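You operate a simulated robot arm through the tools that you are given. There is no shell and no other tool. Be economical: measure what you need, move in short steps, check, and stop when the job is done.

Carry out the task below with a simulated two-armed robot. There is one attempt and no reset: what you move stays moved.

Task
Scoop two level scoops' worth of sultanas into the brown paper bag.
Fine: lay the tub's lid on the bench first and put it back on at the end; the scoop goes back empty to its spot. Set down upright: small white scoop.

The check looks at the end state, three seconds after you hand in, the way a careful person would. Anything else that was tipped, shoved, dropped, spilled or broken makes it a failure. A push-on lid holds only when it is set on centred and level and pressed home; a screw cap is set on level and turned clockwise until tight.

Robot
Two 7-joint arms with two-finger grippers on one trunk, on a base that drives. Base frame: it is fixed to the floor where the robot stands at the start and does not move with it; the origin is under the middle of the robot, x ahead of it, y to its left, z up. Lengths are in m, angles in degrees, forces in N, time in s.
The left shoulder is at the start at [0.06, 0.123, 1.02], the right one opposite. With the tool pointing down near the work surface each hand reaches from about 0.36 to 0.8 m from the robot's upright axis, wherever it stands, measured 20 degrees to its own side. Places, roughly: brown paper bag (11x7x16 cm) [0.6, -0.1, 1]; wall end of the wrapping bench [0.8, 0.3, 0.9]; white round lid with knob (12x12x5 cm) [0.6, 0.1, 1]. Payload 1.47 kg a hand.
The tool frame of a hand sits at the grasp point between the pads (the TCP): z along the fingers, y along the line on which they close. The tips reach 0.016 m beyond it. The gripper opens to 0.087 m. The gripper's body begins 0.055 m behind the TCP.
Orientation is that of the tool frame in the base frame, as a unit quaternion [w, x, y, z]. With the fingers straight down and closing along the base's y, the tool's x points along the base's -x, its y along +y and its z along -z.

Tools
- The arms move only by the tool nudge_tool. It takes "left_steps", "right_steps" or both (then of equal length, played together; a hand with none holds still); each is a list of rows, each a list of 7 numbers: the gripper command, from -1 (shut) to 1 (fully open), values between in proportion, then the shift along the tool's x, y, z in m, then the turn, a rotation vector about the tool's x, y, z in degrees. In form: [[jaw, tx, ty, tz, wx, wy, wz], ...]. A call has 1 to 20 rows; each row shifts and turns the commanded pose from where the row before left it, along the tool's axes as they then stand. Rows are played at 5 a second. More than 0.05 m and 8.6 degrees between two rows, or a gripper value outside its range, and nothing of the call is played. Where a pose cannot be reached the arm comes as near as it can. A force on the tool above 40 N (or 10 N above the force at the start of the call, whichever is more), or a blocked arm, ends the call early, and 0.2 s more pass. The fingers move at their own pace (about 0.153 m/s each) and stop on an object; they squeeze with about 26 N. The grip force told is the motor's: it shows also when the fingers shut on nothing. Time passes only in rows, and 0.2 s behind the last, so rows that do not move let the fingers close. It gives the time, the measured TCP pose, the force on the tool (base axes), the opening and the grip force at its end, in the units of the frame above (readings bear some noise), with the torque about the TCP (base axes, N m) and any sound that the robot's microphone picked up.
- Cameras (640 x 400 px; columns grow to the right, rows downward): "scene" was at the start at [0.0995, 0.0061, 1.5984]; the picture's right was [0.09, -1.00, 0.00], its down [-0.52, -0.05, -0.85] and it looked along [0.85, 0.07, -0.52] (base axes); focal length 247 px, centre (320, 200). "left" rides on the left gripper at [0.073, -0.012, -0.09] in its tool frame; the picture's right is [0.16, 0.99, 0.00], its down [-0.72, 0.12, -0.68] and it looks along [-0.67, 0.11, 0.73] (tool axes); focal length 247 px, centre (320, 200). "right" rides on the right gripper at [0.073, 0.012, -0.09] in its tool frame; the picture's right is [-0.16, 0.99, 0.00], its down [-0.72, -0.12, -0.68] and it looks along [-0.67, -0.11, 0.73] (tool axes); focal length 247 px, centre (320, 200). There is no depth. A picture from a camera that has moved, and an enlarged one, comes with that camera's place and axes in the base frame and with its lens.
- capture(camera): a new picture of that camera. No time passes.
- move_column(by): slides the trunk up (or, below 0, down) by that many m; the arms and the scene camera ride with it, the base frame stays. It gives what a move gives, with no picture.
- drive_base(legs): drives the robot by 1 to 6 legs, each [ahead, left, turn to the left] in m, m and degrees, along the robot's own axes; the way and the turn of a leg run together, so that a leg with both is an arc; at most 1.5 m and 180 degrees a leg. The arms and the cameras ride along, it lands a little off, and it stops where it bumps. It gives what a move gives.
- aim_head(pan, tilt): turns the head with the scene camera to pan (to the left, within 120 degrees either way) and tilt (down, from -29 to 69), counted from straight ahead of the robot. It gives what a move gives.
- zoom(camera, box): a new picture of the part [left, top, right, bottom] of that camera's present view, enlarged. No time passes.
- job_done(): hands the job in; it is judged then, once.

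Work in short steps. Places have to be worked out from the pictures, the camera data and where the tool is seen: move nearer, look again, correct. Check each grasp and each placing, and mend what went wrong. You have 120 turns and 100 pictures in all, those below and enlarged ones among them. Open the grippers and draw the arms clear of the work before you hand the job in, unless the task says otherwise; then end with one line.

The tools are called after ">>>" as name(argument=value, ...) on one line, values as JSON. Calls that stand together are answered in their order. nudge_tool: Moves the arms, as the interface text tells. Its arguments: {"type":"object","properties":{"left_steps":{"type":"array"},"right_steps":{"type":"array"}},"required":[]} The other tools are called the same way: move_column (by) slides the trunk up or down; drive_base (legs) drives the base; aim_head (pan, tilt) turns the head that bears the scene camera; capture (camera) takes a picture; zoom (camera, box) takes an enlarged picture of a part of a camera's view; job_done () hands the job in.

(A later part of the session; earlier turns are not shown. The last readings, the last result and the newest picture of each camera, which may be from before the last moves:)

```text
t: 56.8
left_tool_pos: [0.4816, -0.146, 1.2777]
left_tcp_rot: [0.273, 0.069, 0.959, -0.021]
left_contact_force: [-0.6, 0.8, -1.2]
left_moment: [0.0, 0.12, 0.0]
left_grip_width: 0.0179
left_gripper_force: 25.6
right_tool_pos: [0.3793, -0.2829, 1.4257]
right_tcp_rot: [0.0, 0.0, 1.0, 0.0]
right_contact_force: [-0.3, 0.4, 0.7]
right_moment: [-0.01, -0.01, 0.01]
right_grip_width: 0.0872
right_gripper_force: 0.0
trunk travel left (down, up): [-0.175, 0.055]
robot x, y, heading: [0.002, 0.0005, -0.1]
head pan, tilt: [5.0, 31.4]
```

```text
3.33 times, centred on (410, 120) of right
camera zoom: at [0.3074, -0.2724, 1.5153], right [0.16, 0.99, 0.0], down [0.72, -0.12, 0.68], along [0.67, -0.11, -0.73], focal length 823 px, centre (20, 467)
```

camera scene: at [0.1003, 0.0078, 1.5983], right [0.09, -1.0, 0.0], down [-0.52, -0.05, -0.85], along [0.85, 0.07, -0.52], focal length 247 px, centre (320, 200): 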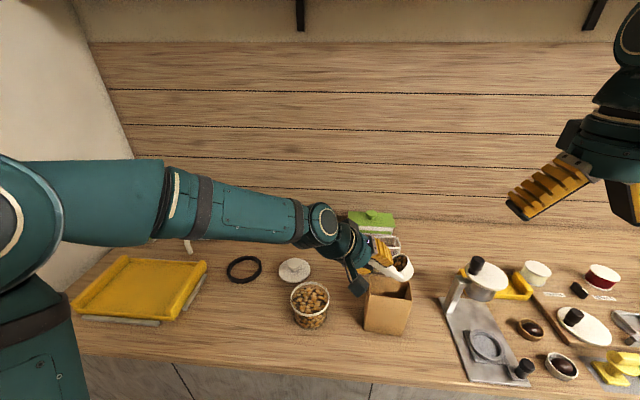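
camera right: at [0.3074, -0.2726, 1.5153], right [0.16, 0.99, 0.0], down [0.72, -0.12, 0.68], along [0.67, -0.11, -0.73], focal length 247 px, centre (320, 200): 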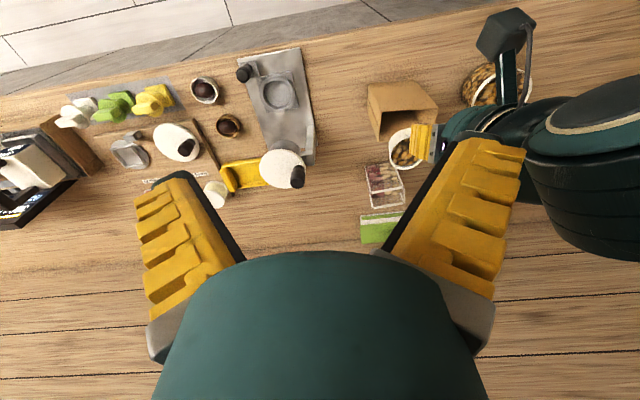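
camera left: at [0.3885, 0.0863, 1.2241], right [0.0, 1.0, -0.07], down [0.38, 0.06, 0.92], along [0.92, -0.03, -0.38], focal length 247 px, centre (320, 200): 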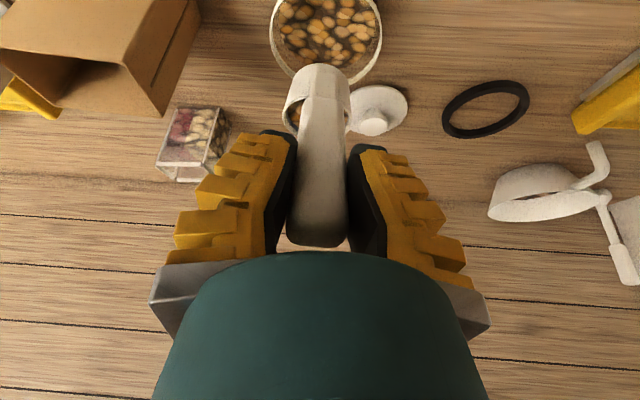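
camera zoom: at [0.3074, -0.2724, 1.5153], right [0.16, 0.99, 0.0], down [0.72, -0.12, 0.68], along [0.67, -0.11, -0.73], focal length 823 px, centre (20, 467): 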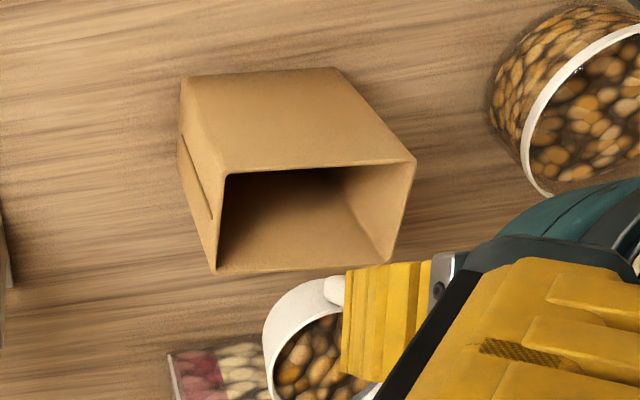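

The cup is in place at about (0.555, −0.157). I'll lower 3.5 cm, roll left about 112° to pour, and hold.

>>> nudge_tool(left_steps=[[-1, 0.0185, 0, 0.0297, 0, 0, 0], [-1, 0.0006, 0.0156, 0.0009, 6.79, 0, -4.22], [-1, 0.0006, 0.0156, 0.0009, 6.79, 0, -4.22], [-1, 0.0006, 0.0156, 0.0009, 6.79, 0, -4.22], [-1, 0.0006, 0.0156, 0.0009, 6.79, 0, -4.22], [-1, 0.0006, 0.0156, 0.0009, 6.79, 0, -4.22], [-1, 0.0006, 0.0156, 0.0009, 6.79, 0, -4.22], [-1, 0.0006, 0.0156, 0.0009, 6.79, 0, -4.22], [-1, 0.0006, 0.0156, 0.0009, 6.79, 0, -4.22], [-1, 0.0006, 0.0156, 0.0009, 6.79, 0, -4.22], [-1, 0.0006, 0.0156, 0.0009, 6.79, 0, -4.22], [-1, 0.0006, 0.0156, 0.0009, 6.79, 0, -4.22], [-1, 0.0006, 0.0156, 0.0009, 6.79, 0, -4.22], [-1, 0.0006, 0.0156, 0.0009, 6.79, 0, -4.22], [-1, 0, 0, 0, 0, 0, 0]])

>>> zoom(camera="scene", box=[290, 220, 440, 340])

```text
t: 60.0
left_tool_pos: [0.4966, -0.0399, 1.1015]
left_tcp_rot: [-0.114, 0.173, -0.605, 0.769]
left_contact_force: [0.5, 0.5, 0.0]
left_moment: [0.12, 0.06, 0.03]
left_grip_width: 0.0187
left_gripper_force: 25.9
right_tool_pos: [0.3794, -0.2818, 1.4246]
right_tcp_rot: [0.0, 0.0, 1.0, 0.001]
right_contact_force: [-1.1, 0.4, 0.1]
right_moment: [0.0, -0.01, -0.02]
right_grip_width: 0.0867
right_gripper_force: 0.1
trunk travel left (down, up): [-0.175, 0.055]
robot x, y, heading: [-0.0034, -0.0002, 0.1]
head pan, tilt: [5.0, 31.4]
```

```text
3.33 times, centred on (365, 280) of scene
camera zoom: at [0.0995, 0.0063, 1.5985], right [0.09, -1.0, 0.0], down [-0.52, -0.05, -0.85], along [0.85, 0.07, -0.52], focal length 824 px, centre (170, -67)
```

zoom: 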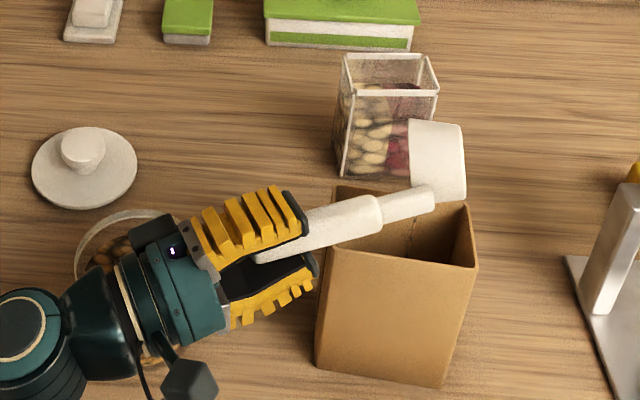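

That poured cleanly with nothing on the bench. I'll raise 4.5 cm and roll on to about 136° so it empties completely.

>>> nudge_tool(left_steps=[[-1, 0.0058, -0.0437, 0.0094, 0, 0, 0], [-1, 0.0006, 0.0156, 0.0009, 6.79, 0, -4.22], [-1, 0.0006, 0.0156, 0.0009, 6.79, 0, -4.22], [-1, 0.0006, 0.0156, 0.0009, 6.79, 0, -4.22], [-1, 0.0006, 0.0156, 0.0009, 6.79, 0, -4.22], [-1, 0, 0, 0, 0, 0, 0], [-1, 0, 0, 0, 0, 0, 0], [-1, 0, 0, 0, 0, 0, 0]])

>>> nudge_tool(left_steps=[[-1, 0.0006, -0.0156, 0.0009, -6.79, 0, 4.22], [-1, 0.0006, -0.0156, 0.0009, -6.79, 0, 4.22], [-1, 0.0006, -0.0156, 0.0009, -6.79, 0, 4.22], [-1, 0.0006, -0.0156, 0.0009, -6.79, 0, 4.22], [-1, 0.0006, -0.0156, 0.0009, -6.79, 0, 4.22], [-1, 0.0006, -0.0156, 0.0009, -6.79, 0, 4.22], [-1, 0.0006, -0.0156, 0.0009, -6.79, 0, 4.22], [-1, 0.0006, -0.0156, 0.0009, -6.79, 0, 4.22], [-1, 0.0006, -0.0156, 0.0009, -6.79, 0, 4.22], [-1, 0.0006, -0.0156, 0.0009, -6.79, 0, 4.22], [-1, 0.0006, -0.0156, 0.0009, -6.79, 0, 4.22], [-1, 0.0006, -0.0156, 0.0009, -6.79, 0, 4.22]])

>>> zoom(camera="scene", box=[370, 225, 430, 285])

```text
t: 61.8
left_tool_pos: [0.4732, -0.0701, 1.1107]
left_tcp_rot: [-0.026, 0.167, -0.473, 0.865]
left_contact_force: [-0.6, -0.2, -0.9]
left_moment: [0.05, -0.01, -0.01]
left_grip_width: 0.0185
left_gripper_force: 26.0
left hand out of reach, approached as far as the arm can: row 4, 5
right_tool_pos: [0.379, -0.2833, 1.4257]
right_tcp_rot: [0.0, -0.001, 1.0, 0.0]
right_contact_force: [-0.4, -0.6, -1.0]
right_moment: [-0.01, -0.01, 0.04]
right_grip_width: 0.087
right_gripper_force: 0.1
trunk travel left (down, up): [-0.175, 0.055]
robot x, y, heading: [-0.0016, 0.0021, -0.1]
head pan, tilt: [5.0, 31.4]
```

```text
t: 64.4
left_tool_pos: [0.4573, -0.1071, 1.2722]
left_tcp_rot: [0.252, 0.054, 0.928, -0.269]
left_contact_force: [-2.7, -3.3, 0.4]
left_moment: [0.21, -0.04, 0.11]
left_grip_width: 0.0183
left_gripper_force: 26.0
right_tool_pos: [0.3784, -0.2843, 1.4246]
right_tcp_rot: [0.0, 0.0, 1.0, 0.0]
right_contact_force: [0.4, -0.3, 0.6]
right_moment: [0.05, -0.02, 0.03]
right_grip_width: 0.0869
right_gripper_force: 0.0
trunk travel left (down, up): [-0.175, 0.055]
robot x, y, heading: [-0.0017, 0.0007, -0.1]
head pan, tilt: [5.0, 31.4]
```

```text
6.67 times, centred on (400, 255) of scene
camera zoom: at [0.0984, 0.0031, 1.5986], right [0.09, -1.0, 0.0], down [-0.52, -0.04, -0.85], along [0.85, 0.08, -0.52], focal length 1649 px, centre (-213, -167)
```

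zoom: 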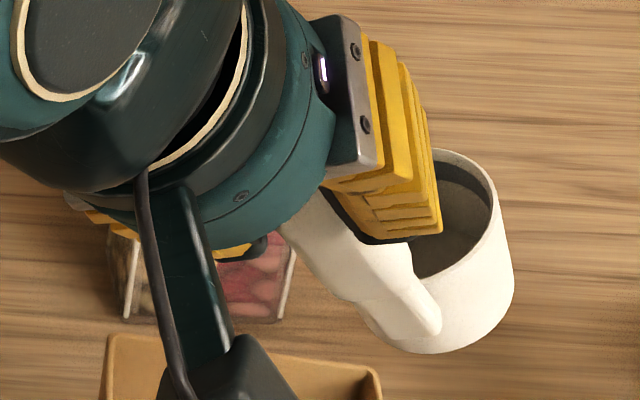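

The arm hit a reach limit and drifted slightly. The cup looks empty; I'll check with the right camera and the whole scene.

>>> capture(camera="scene")

>>> zoom(camera="right", box=[340, 60, 480, 180])

```text
31 pictures are left
camera scene: at [0.0984, 0.0031, 1.5986], right [0.09, -1.0, 0.0], down [-0.52, -0.04, -0.85], along [0.85, 0.08, -0.52], focal length 247 px, centre (320, 200)
```

scene: 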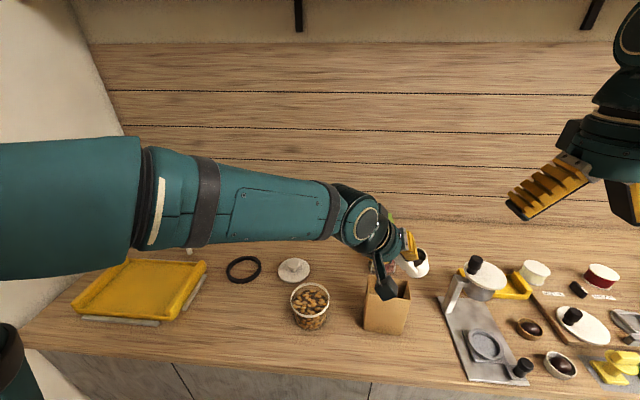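

```text
3.33 times, centred on (410, 120) of right
camera zoom: at [0.3064, -0.2752, 1.515], right [0.16, 0.99, 0.0], down [0.72, -0.12, 0.68], along [0.67, -0.11, -0.73], focal length 823 px, centre (20, 467)
```

zoom: 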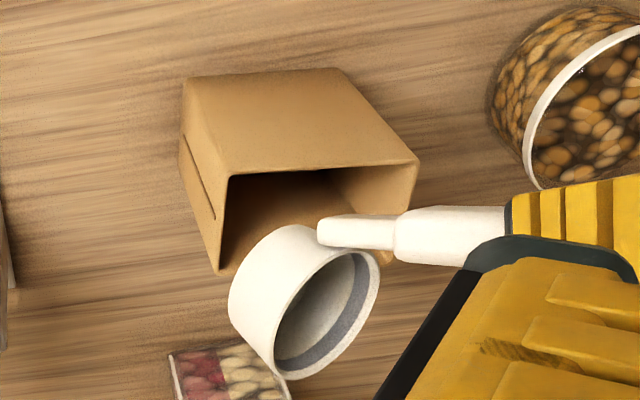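

The scoop is empty and nothing is spilled. I'll re-level it and carry it back above its spot at TCP (0.49, 0.315).

>>> nudge_tool(left_steps=[[-1, 0, 0, 0, -6.83, 0.18, 2.35], [-1, 0, 0, 0, -6.83, 0.18, 2.35], [-1, 0, 0, 0, -6.83, 0.18, 2.35], [-1, 0, 0, 0, -6.83, 0.18, 2.35], [-1, 0.0022, 0.0384, -0.0014, 0, 0, 0], [-1, 0.0022, 0.0384, -0.0014, 0, 0, 0], [-1, 0.0022, 0.0384, -0.0014, 0, 0, 0], [-1, 0.0022, 0.0384, -0.0014, 0, 0, 0], [-1, 0.0022, 0.0384, -0.0014, 0, 0, 0], [-1, 0.0022, 0.0384, -0.0014, 0, 0, 0], [-1, 0.0022, 0.0384, -0.0014, 0, 0, 0], [-1, 0.0022, 0.0384, -0.0014, 0, 0, 0], [-1, 0.0022, 0.0384, -0.0014, 0, 0, 0], [-1, 0.0022, 0.0384, -0.0014, 0, 0, 0], [-1, 0.0022, 0.0384, -0.0014, 0, 0, 0]])

```text
t: 67.6
left_tool_pos: [0.494, 0.315, 1.2687]
left_tcp_rot: [0.272, 0.073, 0.959, -0.024]
left_contact_force: [-0.8, -0.1, -1.0]
left_moment: [-0.02, 0.04, -0.02]
left_grip_width: 0.0189
left_gripper_force: 26.3
right_tool_pos: [0.3792, -0.2824, 1.4251]
right_tcp_rot: [0.0, 0.0, 1.0, 0.0]
right_contact_force: [0.5, 0.5, -0.7]
right_moment: [0.0, -0.02, 0.0]
right_grip_width: 0.0873
right_gripper_force: 0.0
trunk travel left (down, up): [-0.175, 0.055]
robot x, y, heading: [-0.0011, 0.0006, 0.0]
head pan, tilt: [5.0, 31.4]
```

I'll descend to about 3 cm above the bench and check levelness.

>>> nudge_tool(left_steps=[[-1, 0.022, 0, 0.0354, 0, 0, 0], [-1, 0.022, 0, 0.0354, 0, 0, 0], [-1, 0.022, 0, 0.0354, 0, 0, 0], [-1, 0.022, 0, 0.0354, 0, 0, 0], [-1, 0.023, 0, 0.033, 0, 0, 0]])

>>> zoom(camera="scene", box=[180, 250, 276, 320])

>>> capture(camera="left")

```text
t: 68.8
left_tool_pos: [0.4925, 0.3165, 1.0606]
left_tcp_rot: [0.273, 0.073, 0.959, -0.024]
left_contact_force: [-0.2, 0.9, -1.4]
left_moment: [-0.02, 0.08, 0.01]
left_grip_width: 0.0187
left_gripper_force: 26.5
right_tool_pos: [0.3797, -0.2829, 1.4249]
right_tcp_rot: [0.0, 0.0, 1.0, 0.001]
right_contact_force: [0.4, 0.5, 0.2]
right_moment: [0.01, -0.01, 0.03]
right_grip_width: 0.087
right_gripper_force: 0.1
trunk travel left (down, up): [-0.175, 0.055]
robot x, y, heading: [-0.0001, -0.0033, -0.1]
head pan, tilt: [5.0, 31.4]
```

```text
5.71 times, centred on (228, 285) of scene
camera zoom: at [0.1004, 0.0073, 1.5983], right [0.09, -1.0, 0.0], down [-0.52, -0.05, -0.85], along [0.85, 0.07, -0.52], focal length 1413 px, centre (846, -286)
```

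zoom: 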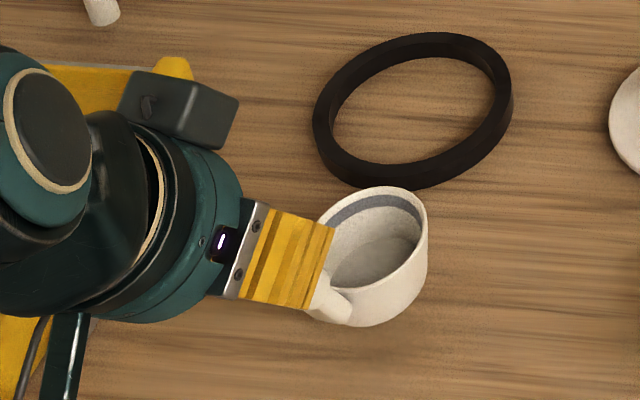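

```text
28 pictures are left
camera left: at [0.3834, 0.3215, 1.0995], right [0.02, 1.0, -0.09], down [0.27, 0.08, 0.96], along [0.96, -0.04, -0.27], focal length 247 px, centre (320, 200)
```

left: 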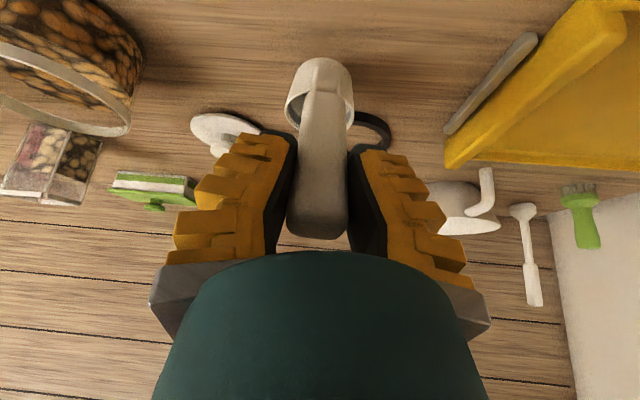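

The cup looks upright and over its original spot. I'll lower in small steps until contact.

>>> nudge_tool(left_steps=[[-1, 0.0053, 0, 0.0085, 0, 0, 0], [-1, 0.0053, 0, 0.0085, 0, 0, 0], [-1, 0.0021, 0, 0.0034, 0, 0, 0], [-1, 0.0016, 0, 0.0025, 0, 0, 0]])

```text
t: 69.8
left_tool_pos: [0.4905, 0.3165, 1.0361]
left_tcp_rot: [0.274, 0.072, 0.959, -0.024]
left_contact_force: [0.3, -0.1, -0.9]
left_moment: [-0.02, 0.07, -0.02]
left_grip_width: 0.0187
left_gripper_force: 26.0
right_tool_pos: [0.3798, -0.282, 1.4252]
right_tcp_rot: [0.0, 0.0, 1.0, 0.0]
right_contact_force: [0.6, -0.3, -0.1]
right_moment: [0.01, 0.01, 0.0]
right_grip_width: 0.0869
right_gripper_force: 0.1
trunk travel left (down, up): [-0.175, 0.055]
robot x, y, heading: [-0.0025, -0.0009, 0.1]
head pan, tilt: [5.0, 31.4]
```

>>> nudge_tool(left_steps=[[-1, 0.0016, 0, 0.0025, 0, 0, 0], [-1, 0.0011, 0, 0.0017, 0, 0, 0], [-1, 0.0011, 0, 0.0017, 0, 0, 0]])

>>> zoom(camera="scene", box=[190, 260, 286, 322])

```text
t: 70.6
left_tool_pos: [0.4909, 0.3172, 1.0294]
left_tcp_rot: [0.275, 0.073, 0.958, -0.023]
left_contact_force: [-0.8, 0.8, 5.3]
left_moment: [-0.1, -0.43, 0.06]
left_grip_width: 0.0191
left_gripper_force: 26.1
right_tool_pos: [0.3764, -0.2829, 1.4254]
right_tcp_rot: [0.0, 0.0, 1.0, -0.001]
right_contact_force: [-0.9, -0.8, -0.2]
right_moment: [0.0, -0.03, 0.0]
right_grip_width: 0.0869
right_gripper_force: 0.1
trunk travel left (down, up): [-0.175, 0.055]
robot x, y, heading: [-0.0007, 0.0007, 0.1]
head pan, tilt: [5.0, 31.4]
```

```text
6.45 times, centred on (238, 291) of scene
camera zoom: at [0.099, 0.0061, 1.5986], right [0.09, -1.0, 0.0], down [-0.52, -0.05, -0.85], along [0.85, 0.07, -0.52], focal length 1596 px, centre (849, -387)
```

zoom: 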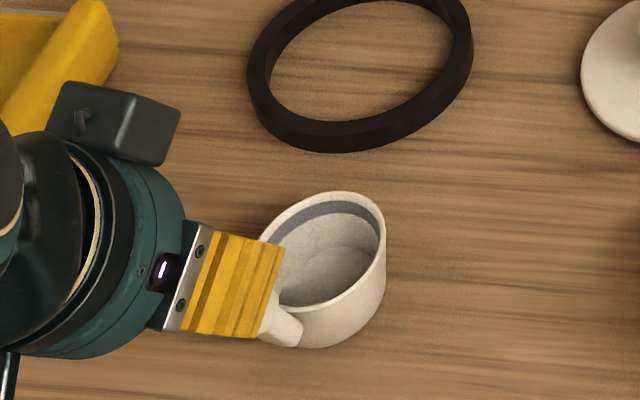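

It touched down at the expected height. I'll open the fingers and retreat back along the handle axis.

>>> nudge_tool(left_steps=[[-0.2, 0, 0, 0, 0, 0, 0], [0.5, 0, 0, 0, 0, 0, 0], [1, 0, 0, 0, 0, 0, 0], [1, 0, 0, -0.02, 0, 0, 0], [1, 0, 0, -0.03, 0, 0, 0], [1, 0, 0, -0.04, 0, 0, 0], [1, 0, 0, -0.04, 0, 0, 0]])

>>> zoom(camera="scene", box=[190, 260, 286, 322])

```text
t: 72.2
left_tool_pos: [0.4219, 0.3294, 1.1425]
left_tcp_rot: [0.274, 0.073, 0.959, -0.023]
left_contact_force: [0.2, -0.1, 0.2]
left_moment: [0.02, -0.04, 0.0]
left_grip_width: 0.0872
left_gripper_force: 0.1
right_tool_pos: [0.3782, -0.2838, 1.426]
right_tcp_rot: [0.001, 0.0, 1.0, 0.0]
right_contact_force: [-0.7, -1.2, 0.7]
right_moment: [-0.01, -0.02, 0.02]
right_grip_width: 0.087
right_gripper_force: 0.1
trunk travel left (down, up): [-0.175, 0.055]
robot x, y, heading: [-0.0016, 0.003, 0.2]
head pan, tilt: [5.0, 31.4]
```

```text
6.45 times, centred on (238, 291) of scene
camera zoom: at [0.0979, 0.0055, 1.5986], right [0.09, -1.0, 0.0], down [-0.52, -0.04, -0.85], along [0.85, 0.07, -0.52], focal length 1596 px, centre (849, -387)
```

zoom: 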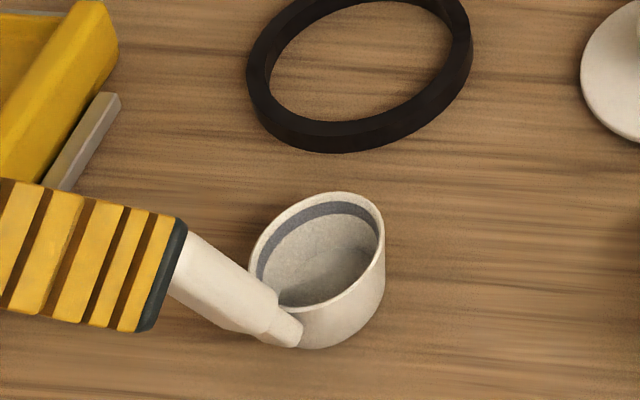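

The scoop stands upright and empty at its spot. I'll straighten the hand and go above the lid.

>>> nudge_tool(left_steps=[[1, -0.0175, 0, -0.0284, 0, 0, 0], [1, -0.0175, 0, -0.0284, 0, 0, 0], [1, -0.0175, 0, -0.0284, 0, 0, 0], [1, 0, 0, 0, -0.675, 7.95, -2.12], [1, 0, 0, 0, -0.675, 7.95, -2.12], [1, 0, 0, 0, -0.675, 7.95, -2.12], [1, 0, 0, 0, -0.675, 7.95, -2.12], [1, -0.0388, -0.0213, 0, 0, 0, 0], [1, -0.0388, -0.0213, 0, 0, 0, 0], [1, -0.0388, -0.0213, 0, 0, 0, 0], [1, -0.0388, -0.0213, 0, 0, 0, 0], [1, -0.0388, -0.0213, 0, 0, 0, 0], [1, -0.0388, -0.0213, 0, 0, 0, 0], [1, -0.0388, -0.0213, 0, 0, 0, 0], [1, -0.0388, -0.0213, 0, 0, 0, 0]])

```text
t: 75.4
left_tool_pos: [0.7143, 0.1625, 1.2378]
left_tcp_rot: [-0.003, 0.0, 1.0, 0.001]
left_contact_force: [0.1, -0.3, 0.3]
left_moment: [-0.01, -0.03, 0.0]
left_grip_width: 0.0866
left_gripper_force: 0.1
left hand out of reach, approached as far as the arm can: row 15
right_tool_pos: [0.379, -0.2834, 1.4257]
right_tcp_rot: [0.0, 0.0, 1.0, -0.001]
right_contact_force: [-1.9, 0.1, 0.9]
right_moment: [0.0, -0.05, 0.01]
right_grip_width: 0.087
right_gripper_force: 0.0
trunk travel left (down, up): [-0.175, 0.055]
robot x, y, heading: [-0.0002, -0.0017, 0.4]
head pan, tilt: [5.0, 31.4]
```

I'm a bit short at this height. I'll descend, then close the remaining 1.8 cm ahead.

>>> nudge_tool(left_steps=[[1, 0, 0, 0.045, 0, 0, 0], [1, 0, 0, 0.045, 0, 0, 0], [1, 0, 0, 0.045, 0, 0, 0], [1, 0, 0, 0.045, 0, 0, 0], [1, -0.018, -0.003, 0, 0, 0, 0]])

>>> capture(camera="left")

```text
t: 76.6
left_tool_pos: [0.732, 0.1599, 1.0559]
left_tcp_rot: [-0.001, -0.001, 1.0, 0.0]
left_contact_force: [0.1, 0.3, 0.4]
left_moment: [0.0, 0.03, -0.04]
left_grip_width: 0.0869
left_gripper_force: 0.1
right_tool_pos: [0.3802, -0.2833, 1.4255]
right_tcp_rot: [0.0, -0.001, 1.0, -0.001]
right_contact_force: [0.8, -0.5, -0.4]
right_moment: [0.0, 0.02, 0.01]
right_grip_width: 0.0872
right_gripper_force: 0.1
trunk travel left (down, up): [-0.175, 0.055]
robot x, y, heading: [0.0015, 0.0034, 0.1]
head pan, tilt: [5.0, 31.4]
```

```text
25 pictures are left
camera left: at [0.6595, 0.1467, 1.1455], right [-0.16, 0.99, 0.0], down [0.72, 0.12, 0.68], along [0.67, 0.11, -0.73], focal length 247 px, centre (320, 200)
```

left: 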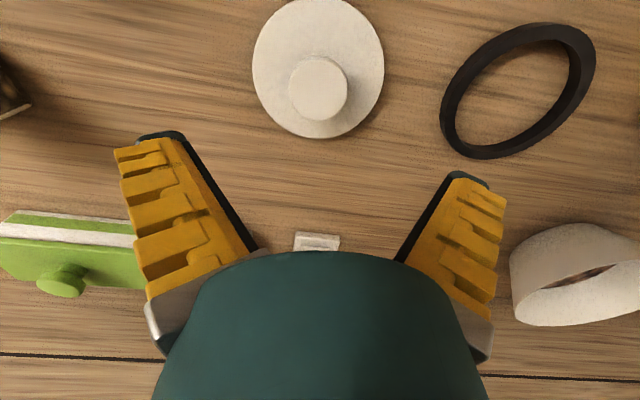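

The knob is straight below. I'll descend to z about 0.931, the height at which it was released, and close.

>>> nudge_tool(left_steps=[[1, 0, 0, 0.04, 0, 0, 0], [1, 0, 0, 0.04, 0, 0, 0], [1, 0, 0, 0.03, 0, 0, 0], [1, 0, 0, 0.0145, 0, 0, 0], [1, 0, 0, 0, 0, 0, 0]])

>>> nudge_tool(left_steps=[[-0.2, 0, 0, 0, 0, 0, 0], [-1, 0, 0, 0, 0, 0, 0], [-1, 0, 0, 0, 0, 0, 0], [-1, 0, 0, 0, 0, 0, 0]])

>>> capture(camera="left")

```text
t: 77.8
left_tool_pos: [0.7306, 0.1606, 0.9333]
left_tcp_rot: [-0.001, -0.002, 1.0, 0.001]
left_contact_force: [0.0, 1.1, 2.2]
left_moment: [-0.02, -0.01, 0.03]
left_grip_width: 0.0868
left_gripper_force: 0.0
right_tool_pos: [0.3789, -0.283, 1.4259]
right_tcp_rot: [0.0, 0.0, 1.0, 0.0]
right_contact_force: [0.3, 0.0, -0.1]
right_moment: [0.02, -0.01, 0.03]
right_grip_width: 0.0868
right_gripper_force: 0.0
trunk travel left (down, up): [-0.175, 0.055]
robot x, y, heading: [0.0029, -0.002, 0.0]
head pan, tilt: [5.0, 31.4]
```

```text
t: 78.8
left_tool_pos: [0.731, 0.1609, 0.9332]
left_tcp_rot: [-0.001, -0.002, 1.0, 0.0]
left_contact_force: [0.5, -0.5, -0.8]
left_moment: [0.0, 0.02, 0.0]
left_grip_width: 0.0395
left_gripper_force: 26.0
right_tool_pos: [0.3795, -0.2826, 1.4255]
right_tcp_rot: [0.0, 0.001, 1.0, 0.0]
right_contact_force: [0.0, -0.5, 0.0]
right_moment: [-0.04, 0.02, -0.02]
right_grip_width: 0.0871
right_gripper_force: 0.1
trunk travel left (down, up): [-0.175, 0.055]
robot x, y, heading: [-0.0023, 0.0023, -0.1]
head pan, tilt: [5.0, 31.4]
```

```text
24 pictures are left
camera left: at [0.6587, 0.1478, 1.0226], right [-0.16, 0.99, 0.0], down [0.72, 0.12, 0.68], along [0.67, 0.11, -0.73], focal length 247 px, centre (320, 200)
```

left: 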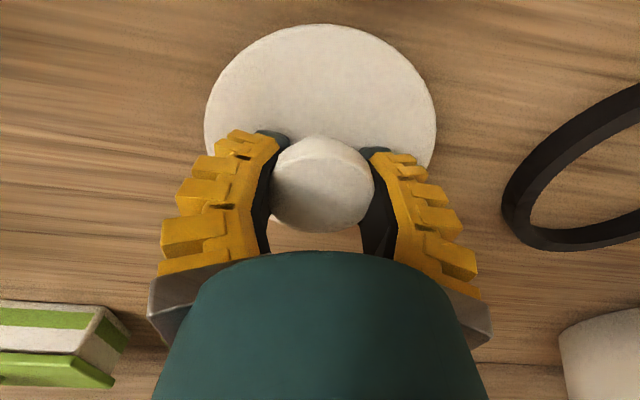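

The knob is gripped (39.5 mm). I'll lift the lid and take a reference view of the tub to see how far it shifted.

>>> nudge_tool(left_steps=[[-1, 0, 0, -0.02, 0, 0, 0], [-1, 0, 0, -0.04, 0, 0, 0], [-1, 0, 0, -0.04, 0, 0, 0], [-1, 0, 0, -0.04, 0, 0, 0]])

>>> zoom(camera="scene", box=[240, 230, 400, 330])

```text
t: 79.8
left_tool_pos: [0.7288, 0.1618, 1.0753]
left_tcp_rot: [-0.001, 0.0, 1.0, 0.0]
left_contact_force: [0.1, 0.0, -0.4]
left_moment: [0.02, -0.04, 0.0]
left_grip_width: 0.0394
left_gripper_force: 25.8
right_tool_pos: [0.3789, -0.2839, 1.4255]
right_tcp_rot: [0.002, 0.0, 1.0, 0.0]
right_contact_force: [-0.7, -0.4, 0.0]
right_moment: [0.03, -0.01, 0.02]
right_grip_width: 0.0869
right_gripper_force: 0.0
trunk travel left (down, up): [-0.175, 0.055]
robot x, y, heading: [-0.0016, 0.0004, -0.2]
head pan, tilt: [5.0, 31.4]
```

```text
4.00 times, centred on (320, 280) of scene
camera zoom: at [0.0988, 0.006, 1.5985], right [0.09, -1.0, 0.0], down [-0.52, -0.05, -0.85], along [0.85, 0.07, -0.52], focal length 989 px, centre (320, -120)
```

zoom: 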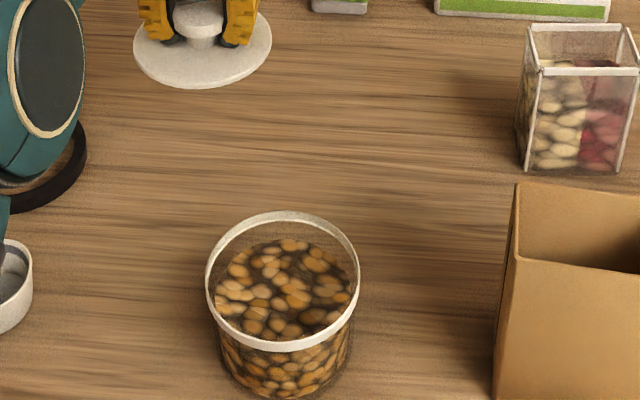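

The tub moved only about 4–5 mm. The target lid TCP is now about (0.564, 0.0755), seated near z 1.009. I'll move above the tub and down to about 2 cm clearance, then check centring.

>>> nudge_tool(left_steps=[[-1, 0.0331, -0.0172, 0, 0, 0, 0], [-1, 0.0331, -0.0172, 0, 0, 0, 0], [-1, 0.0331, -0.0172, 0, 0, 0, 0], [-1, 0.0331, -0.0172, 0, 0, 0, 0], [-1, 0.0331, -0.0172, 0, 0, 0, 0], [-1, 0, 0, 0.02, 0, 0, 0], [-1, 0, 0, 0.025, 0, 0, 0], [-1, 0, 0, 0, 0, 0, 0]])

>>> zoom(camera="scene", box=[240, 230, 400, 330])

>>> capture(camera="right")

```text
t: 81.6
left_tool_pos: [0.5663, 0.0758, 1.0269]
left_tcp_rot: [0.0, -0.001, 1.0, 0.0]
left_contact_force: [-0.7, -0.1, -1.3]
left_moment: [0.0, -0.03, -0.04]
left_grip_width: 0.0393
left_gripper_force: 26.5
right_tool_pos: [0.3784, -0.2826, 1.4253]
right_tcp_rot: [0.0, 0.001, 1.0, 0.0]
right_contact_force: [-0.1, 0.3, -0.4]
right_moment: [0.01, -0.02, -0.01]
right_grip_width: 0.0869
right_gripper_force: 0.1
trunk travel left (down, up): [-0.175, 0.055]
robot x, y, heading: [-0.0041, -0.0004, -0.1]
head pan, tilt: [5.0, 31.4]
```

```text
4.00 times, centred on (320, 280) of scene
camera zoom: at [0.0993, 0.0064, 1.5985], right [0.09, -1.0, 0.0], down [-0.52, -0.05, -0.85], along [0.85, 0.07, -0.52], focal length 989 px, centre (320, -120)
```

zoom: 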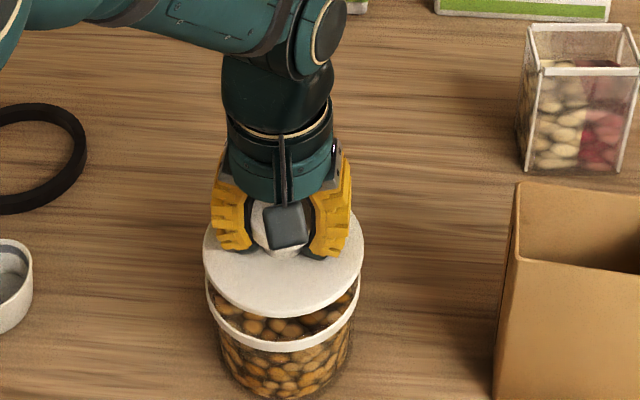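

```text
21 pictures are left
camera right: at [0.3071, -0.2722, 1.5154], right [0.16, 0.99, 0.0], down [0.72, -0.12, 0.68], along [0.67, -0.11, -0.73], focal length 247 px, centre (320, 200)
```

right: 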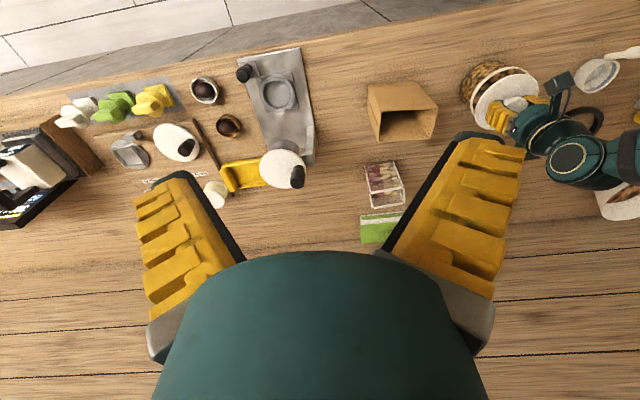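

The lid is level and centred sideways, but it sits about 3–5 mm too far ahead. I'll correct −3.5 mm in x, lower to about 3 mm above the rim, and look again.

>>> nudge_tool(left_steps=[[-1, 0.0035, 0, 0.007, 0, 0, 0], [-1, 0, 0, 0.006, 0, 0, 0], [-1, 0, 0, 0, 0, 0, 0]])

>>> zoom(camera="scene", box=[280, 265, 340, 305])

>>> zoom(camera="right", box=[450, 45, 560, 135])

```text
t: 82.4
left_tool_pos: [0.5621, 0.0744, 1.013]
left_tcp_rot: [-0.001, 0.0, 1.0, 0.0]
left_contact_force: [0.3, -0.4, -0.7]
left_moment: [0.02, 0.05, 0.01]
left_grip_width: 0.0393
left_gripper_force: 26.1
right_tool_pos: [0.3799, -0.2816, 1.425]
right_tcp_rot: [0.0, 0.0, 1.0, 0.0]
right_contact_force: [-0.6, -1.1, 0.4]
right_moment: [-0.02, 0.02, 0.01]
right_grip_width: 0.0871
right_gripper_force: 0.1
trunk travel left (down, up): [-0.175, 0.055]
robot x, y, heading: [0.0007, 0.0006, -0.2]
head pan, tilt: [5.0, 31.4]
```

```text
10.00 times, centred on (310, 285) of scene
camera zoom: at [0.0994, 0.0063, 1.5984], right [0.09, -1.0, 0.0], down [-0.52, -0.05, -0.85], along [0.85, 0.07, -0.52], focal length 2473 px, centre (420, -650)
```

zoom: 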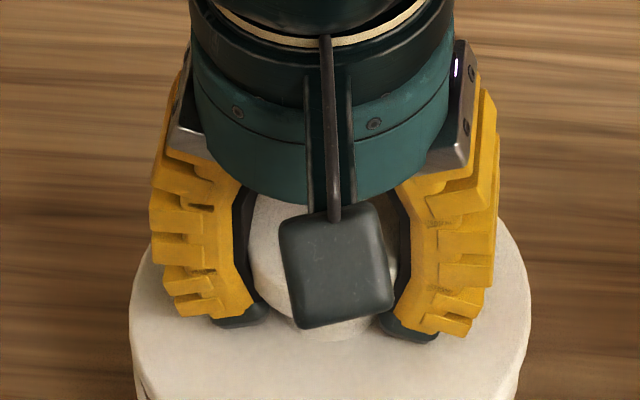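

```text
4.44 times, centred on (505, 90) of right
camera zoom: at [0.3071, -0.2723, 1.5154], right [0.16, 0.99, 0.0], down [0.72, -0.12, 0.68], along [0.67, -0.11, -0.73], focal length 1098 px, centre (-502, 689)
```

zoom: 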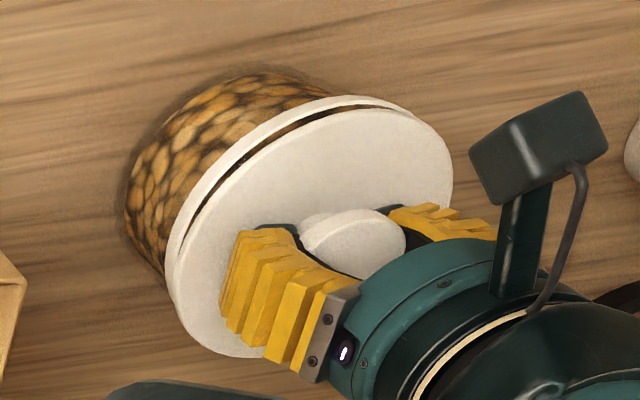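

>>> zoom(camera="scene", box=[280, 278, 340, 328])

```text
8.00 times, centred on (310, 303) of scene
camera zoom: at [0.0994, 0.0063, 1.5984], right [0.09, -1.0, 0.0], down [-0.52, -0.05, -0.85], along [0.85, 0.07, -0.52], focal length 1979 px, centre (400, -624)
```

zoom: 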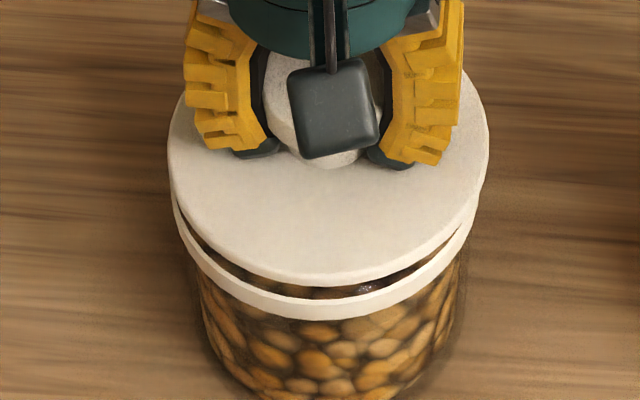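

>>> capture(camera="left")

```text
17 pictures are left
camera left: at [0.4911, 0.0621, 1.1031], right [-0.16, 0.99, 0.0], down [0.72, 0.12, 0.68], along [0.67, 0.11, -0.73], focal length 247 px, centre (320, 200)
```

left: 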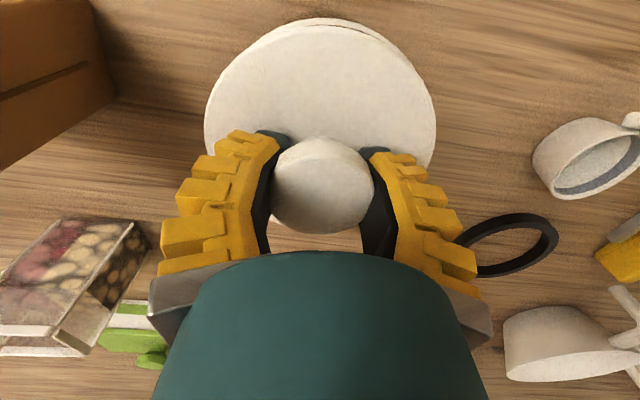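

The tub's front rim peeks out past the lid edge, so the lid should come about 5 mm nearer the robot and 1 mm left. I'll correct and re-check.

>>> nudge_tool(left_steps=[[-1, 0.005, 0.001, 0, 0, 0, 0], [-1, 0, 0, 0, 0, 0, 0]])

>>> zoom(camera="left", box=[190, 0, 450, 160])

>>> zoom(camera="scene", box=[280, 278, 340, 328])

```text
t: 83.0
left_tool_pos: [0.5588, 0.0758, 1.0144]
left_tcp_rot: [-0.001, 0.0, 1.0, -0.001]
left_contact_force: [-0.4, -0.4, -1.4]
left_moment: [0.02, -0.02, 0.0]
left_grip_width: 0.0395
left_gripper_force: 25.9
right_tool_pos: [0.3788, -0.2842, 1.424]
right_tcp_rot: [0.0, 0.0, 1.0, 0.0]
right_contact_force: [-0.2, 0.0, 0.1]
right_moment: [0.01, -0.02, -0.01]
right_grip_width: 0.087
right_gripper_force: 0.1
trunk travel left (down, up): [-0.175, 0.055]
robot x, y, heading: [0.0005, -0.0018, 0.1]
head pan, tilt: [5.0, 31.4]
```

```text
2.46 times, centred on (320, 80) of left
camera zoom: at [0.4863, 0.0629, 1.1037], right [-0.16, 0.99, 0.0], down [0.72, 0.12, 0.68], along [0.67, 0.11, -0.73], focal length 608 px, centre (320, 495)
```

zoom: 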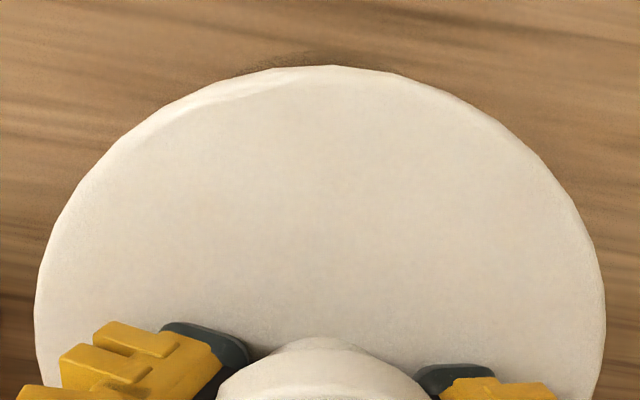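

```text
8.00 times, centred on (310, 303) of scene
camera zoom: at [0.0998, 0.0062, 1.5984], right [0.09, -1.0, 0.0], down [-0.52, -0.05, -0.85], along [0.85, 0.07, -0.52], focal length 1979 px, centre (400, -624)
```

zoom: 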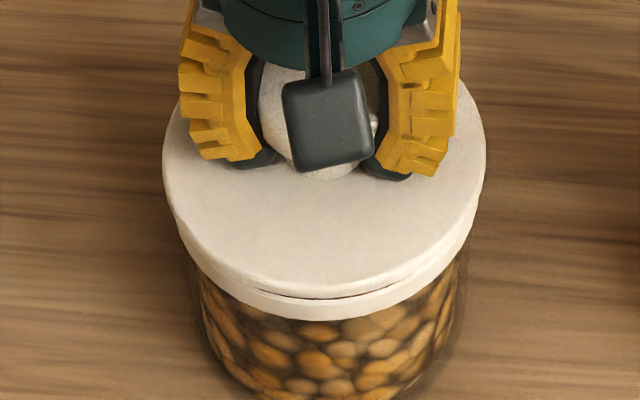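

The lid now looks centred from both views. I'll lower in 2 mm steps and watch the force.

>>> nudge_tool(left_steps=[[-1, 0.0005, 0, 0.002, 0, 0, 0], [-1, 0, 0, 0.002, 0, 0, 0], [-1, 0, 0, 0.001, 0, 0, 0], [-1, 0, 0, 0, 0, 0, 0]])

>>> zoom(camera="scene", box=[280, 278, 340, 328])

```text
t: 84.0
left_tool_pos: [0.5576, 0.0757, 1.0087]
left_tcp_rot: [0.001, -0.001, 1.0, 0.0]
left_contact_force: [-0.7, -0.4, 4.7]
left_moment: [0.01, -0.25, -0.02]
left_grip_width: 0.0392
left_gripper_force: 25.7
right_tool_pos: [0.3787, -0.2825, 1.4261]
right_tcp_rot: [0.001, 0.001, 1.0, 0.0]
right_contact_force: [0.1, -0.2, 0.2]
right_moment: [0.02, 0.01, -0.02]
right_grip_width: 0.0871
right_gripper_force: 0.0
trunk travel left (down, up): [-0.175, 0.055]
robot x, y, heading: [-0.0009, 0.0023, 0.1]
head pan, tilt: [5.0, 31.4]
```

```text
8.00 times, centred on (310, 303) of scene
camera zoom: at [0.0992, 0.0061, 1.5985], right [0.09, -1.0, 0.0], down [-0.52, -0.05, -0.85], along [0.85, 0.07, -0.52], focal length 1979 px, centre (400, -624)
```

zoom: 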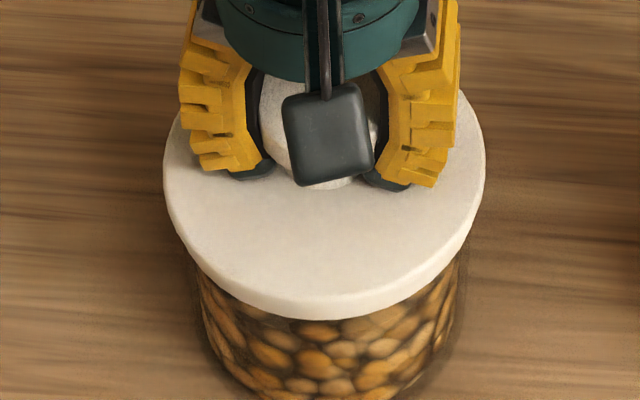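

The lid has reached the rim. The moment says it touches the far side first, so I'll press gently and watch whether it levels out.

>>> nudge_tool(left_steps=[[-1, 0, 0, 0.001, 0, 0, 0], [-1, 0, 0, 0.001, 0, 0, 0], [-1, 0, 0, 0, 0, 0, 0]])

>>> zoom(camera="right", box=[450, 45, 560, 135])

```text
t: 84.8
left_tool_pos: [0.5573, 0.0753, 1.008]
left_tcp_rot: [-0.001, -0.001, 1.0, 0.001]
left_contact_force: [2.3, -1.8, 5.9]
left_moment: [-0.05, -0.3, -0.04]
left_grip_width: 0.039
left_gripper_force: 25.9
right_tool_pos: [0.3781, -0.2832, 1.4254]
right_tcp_rot: [0.0, 0.0, 1.0, 0.0]
right_contact_force: [0.1, -0.2, 0.0]
right_moment: [0.0, 0.0, 0.01]
right_grip_width: 0.0868
right_gripper_force: 0.1
trunk travel left (down, up): [-0.175, 0.055]
robot x, y, heading: [-0.0003, 0.0024, -0.1]
head pan, tilt: [5.0, 31.4]
```

```text
4.44 times, centred on (505, 90) of right
camera zoom: at [0.307, -0.2726, 1.5154], right [0.16, 0.99, 0.0], down [0.72, -0.12, 0.68], along [0.67, -0.11, -0.73], focal length 1098 px, centre (-502, 689)
```

zoom: 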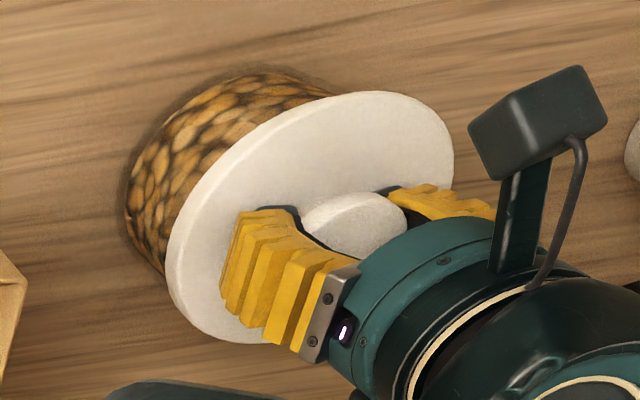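

The lid outline now covers the rim evenly. I'll press home in small steps up to a firmer force.

>>> nudge_tool(left_steps=[[-1, 0, 0, 0.0015, 0, 0, 0], [-1, 0, 0, 0.0015, 0, 0, 0], [-1, 0, 0, 0.0015, 0, 0, 0], [-1, 0, 0, 0, 0, 0, 0]])

>>> zoom(camera="scene", box=[280, 278, 340, 328])

```text
t: 85.8
left_tool_pos: [0.5575, 0.0761, 1.0056]
left_tcp_rot: [0.0, -0.001, 1.0, 0.0]
left_contact_force: [2.7, -2.4, 14.9]
left_moment: [0.02, 0.05, 0.09]
left_grip_width: 0.0384
left_gripper_force: 26.1
right_tool_pos: [0.3786, -0.2832, 1.4242]
right_tcp_rot: [0.001, 0.0, 1.0, 0.0]
right_contact_force: [0.1, 0.2, 0.3]
right_moment: [0.03, 0.03, 0.0]
right_grip_width: 0.0873
right_gripper_force: 0.1
trunk travel left (down, up): [-0.175, 0.055]
robot x, y, heading: [0.0007, -0.0008, 0.0]
head pan, tilt: [5.0, 31.4]
```

```text
8.00 times, centred on (310, 303) of scene
camera zoom: at [0.0986, 0.0058, 1.5986], right [0.09, -1.0, 0.0], down [-0.52, -0.05, -0.85], along [0.85, 0.07, -0.52], focal length 1979 px, centre (400, -624)
```

zoom: 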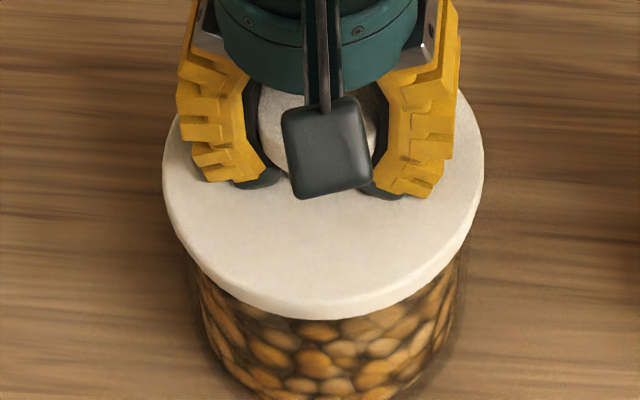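

The force is now centred (moment near zero). I'll press a bit harder to be sure it's home.

>>> nudge_tool(left_steps=[[-1, 0, 0, 0.002, 0, 0, 0], [-1, 0, 0, 0.002, 0, 0, 0], [-1, 0, 0, 0.002, 0, 0, 0], [-1, 0, 0, 0.002, 0, 0, 0], [-1, 0, 0, 0, 0, 0, 0]])

```text
t: 86.5
left_tool_pos: [0.5575, 0.0745, 1.0043]
left_tcp_rot: [0.003, -0.001, 1.0, -0.001]
left_contact_force: [-5.0, 2.5, 17.1]
left_moment: [0.23, 0.44, 0.05]
left_grip_width: 0.0386
left_gripper_force: 25.6
right_tool_pos: [0.3783, -0.2835, 1.426]
right_tcp_rot: [0.0, 0.0, 1.0, 0.0]
right_contact_force: [0.0, 0.6, -1.5]
right_moment: [0.0, 0.0, -0.01]
right_grip_width: 0.0871
right_gripper_force: 0.1
trunk travel left (down, up): [-0.175, 0.055]
robot x, y, heading: [-0.0007, -0.0029, -0.0]
head pan, tilt: [5.0, 31.4]
stopped in row 3 (left hand): the force on the tool passed its limit at 42 N (the readings are from after the stop); the commanded pose is now the measured one
```

It took 42 N with the hand stopped at z 1.004, so the lid is home. I'll release and lift away.

>>> nudge_tool(left_steps=[[-0.4, 0, 0, 0, 0, 0, 0], [0.3, 0, 0, 0, 0, 0, 0], [1, 0, 0, 0, 0, 0, 0], [1, 0, 0, 0, 0, 0, 0], [1, 0, 0, -0.02, 0, 0, 0], [1, 0, 0, -0.04, 0, 0, 0], [1, 0, 0, -0.04, 0, 0, 0], [1, 0, 0, -0.04, 0, 0, 0]])

>>> zoom(camera="scene", box=[270, 260, 350, 335])

>>> zoom(camera="right", box=[450, 45, 560, 135])

>>> capture(camera="left")

```text
t: 88.3
left_tool_pos: [0.5565, 0.0771, 1.1438]
left_tcp_rot: [0.003, -0.001, 1.0, -0.001]
left_contact_force: [-0.3, 0.1, 0.3]
left_moment: [-0.03, -0.04, -0.02]
left_grip_width: 0.0869
left_gripper_force: 0.0
right_tool_pos: [0.3778, -0.2829, 1.4258]
right_tcp_rot: [0.001, 0.0, 1.0, 0.0]
right_contact_force: [-0.2, -1.0, -1.0]
right_moment: [-0.03, 0.0, 0.0]
right_grip_width: 0.0869
right_gripper_force: 0.0
trunk travel left (down, up): [-0.175, 0.055]
robot x, y, heading: [-0.0006, 0.0061, 0.1]
head pan, tilt: [5.0, 31.4]
```

```text
5.33 times, centred on (310, 298) of scene
camera zoom: at [0.0987, 0.0064, 1.5985], right [0.09, -1.0, 0.0], down [-0.52, -0.05, -0.85], along [0.85, 0.07, -0.52], focal length 1319 px, centre (373, -320)
```

zoom: 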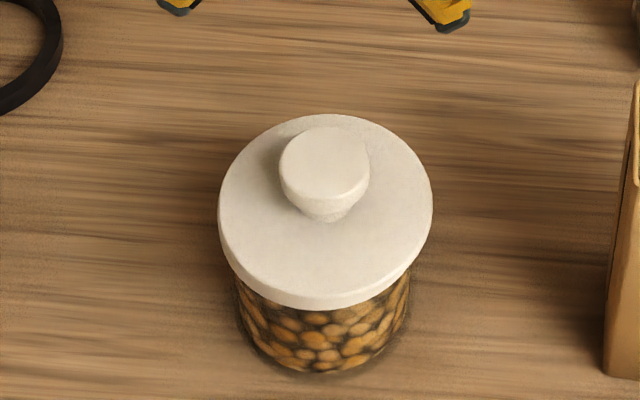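

```text
4.44 times, centred on (505, 90) of right
camera zoom: at [0.3066, -0.2721, 1.5156], right [0.16, 0.99, 0.0], down [0.72, -0.12, 0.68], along [0.67, -0.11, -0.73], focal length 1098 px, centre (-502, 689)
```

zoom: 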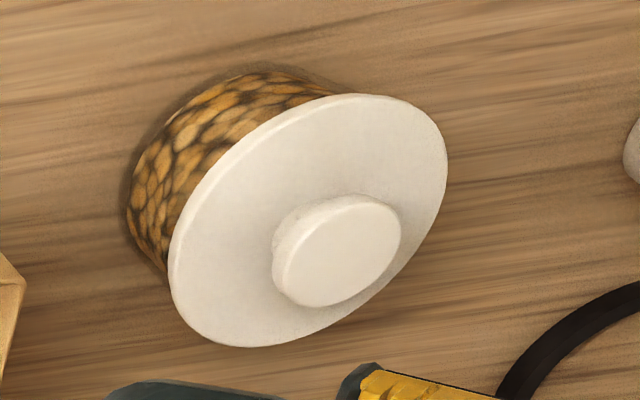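

```text
9 pictures are left
camera left: at [0.4833, 0.0638, 1.2318], right [-0.16, 0.99, 0.0], down [0.72, 0.12, 0.68], along [0.68, 0.11, -0.73], focal length 247 px, centre (320, 200)
```

left: 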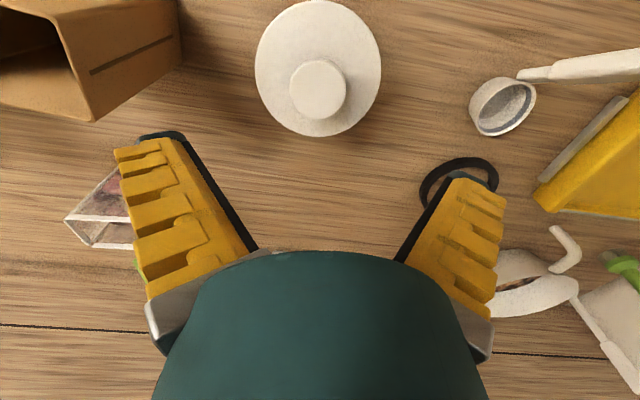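

The lid looks level and seated. To be sure, I'll close the fingers and press down once on the knob's centre.

>>> nudge_tool(left_steps=[[-1, -0.001, 0, 0, 0, 0, 0], [-1, 0, 0, 0, 0, 0, 0], [-1, 0, 0, 0, 0, 0, 0], [-1, 0, 0, 0.04, 0, 0, 0], [-1, 0, 0, 0.03, 0, 0, 0], [-1, 0, 0, 0.01, 0, 0, 0], [-1, 0, 0, 0.005, 0, 0, 0], [-1, 0, 0, 0.005, 0, 0, 0], [-1, 0, 0, 0.004, 0, 0, 0], [-1, 0, 0, 0.004, 0, 0, 0], [-1, 0, 0, 0.004, 0, 0, 0], [-1, 0, 0, 0.003, 0, 0, 0], [-1, 0, 0, 0.003, 0, 0, 0], [-1, 0, 0, 0.003, 0, 0, 0], [-1, 0, 0, 0.003, 0, 0, 0], [-1, 0, 0, 0.003, 0, 0, 0], [-1, 0, 0, 0.003, 0, 0, 0]])

```text
t: 91.6
left_tool_pos: [0.5614, 0.0759, 1.0342]
left_tcp_rot: [0.007, 0.0, 1.0, -0.003]
left_contact_force: [-6.3, 1.8, 20.4]
left_moment: [0.03, 0.17, -0.02]
left_grip_width: 0.006
left_gripper_force: 25.6
right_tool_pos: [0.3782, -0.2831, 1.4258]
right_tcp_rot: [0.001, 0.0, 1.0, 0.001]
right_contact_force: [0.9, -0.7, -0.2]
right_moment: [0.0, -0.02, 0.0]
right_grip_width: 0.0872
right_gripper_force: 0.0
trunk travel left (down, up): [-0.175, 0.055]
robot x, y, heading: [0.0024, -0.0001, 0.0]
head pan, tilt: [5.0, 31.4]
stopped in row 16 (left hand): the force on the tool passed its limit at 45 N (the readings are from after the stop); the commanded pose is now the measured one
```

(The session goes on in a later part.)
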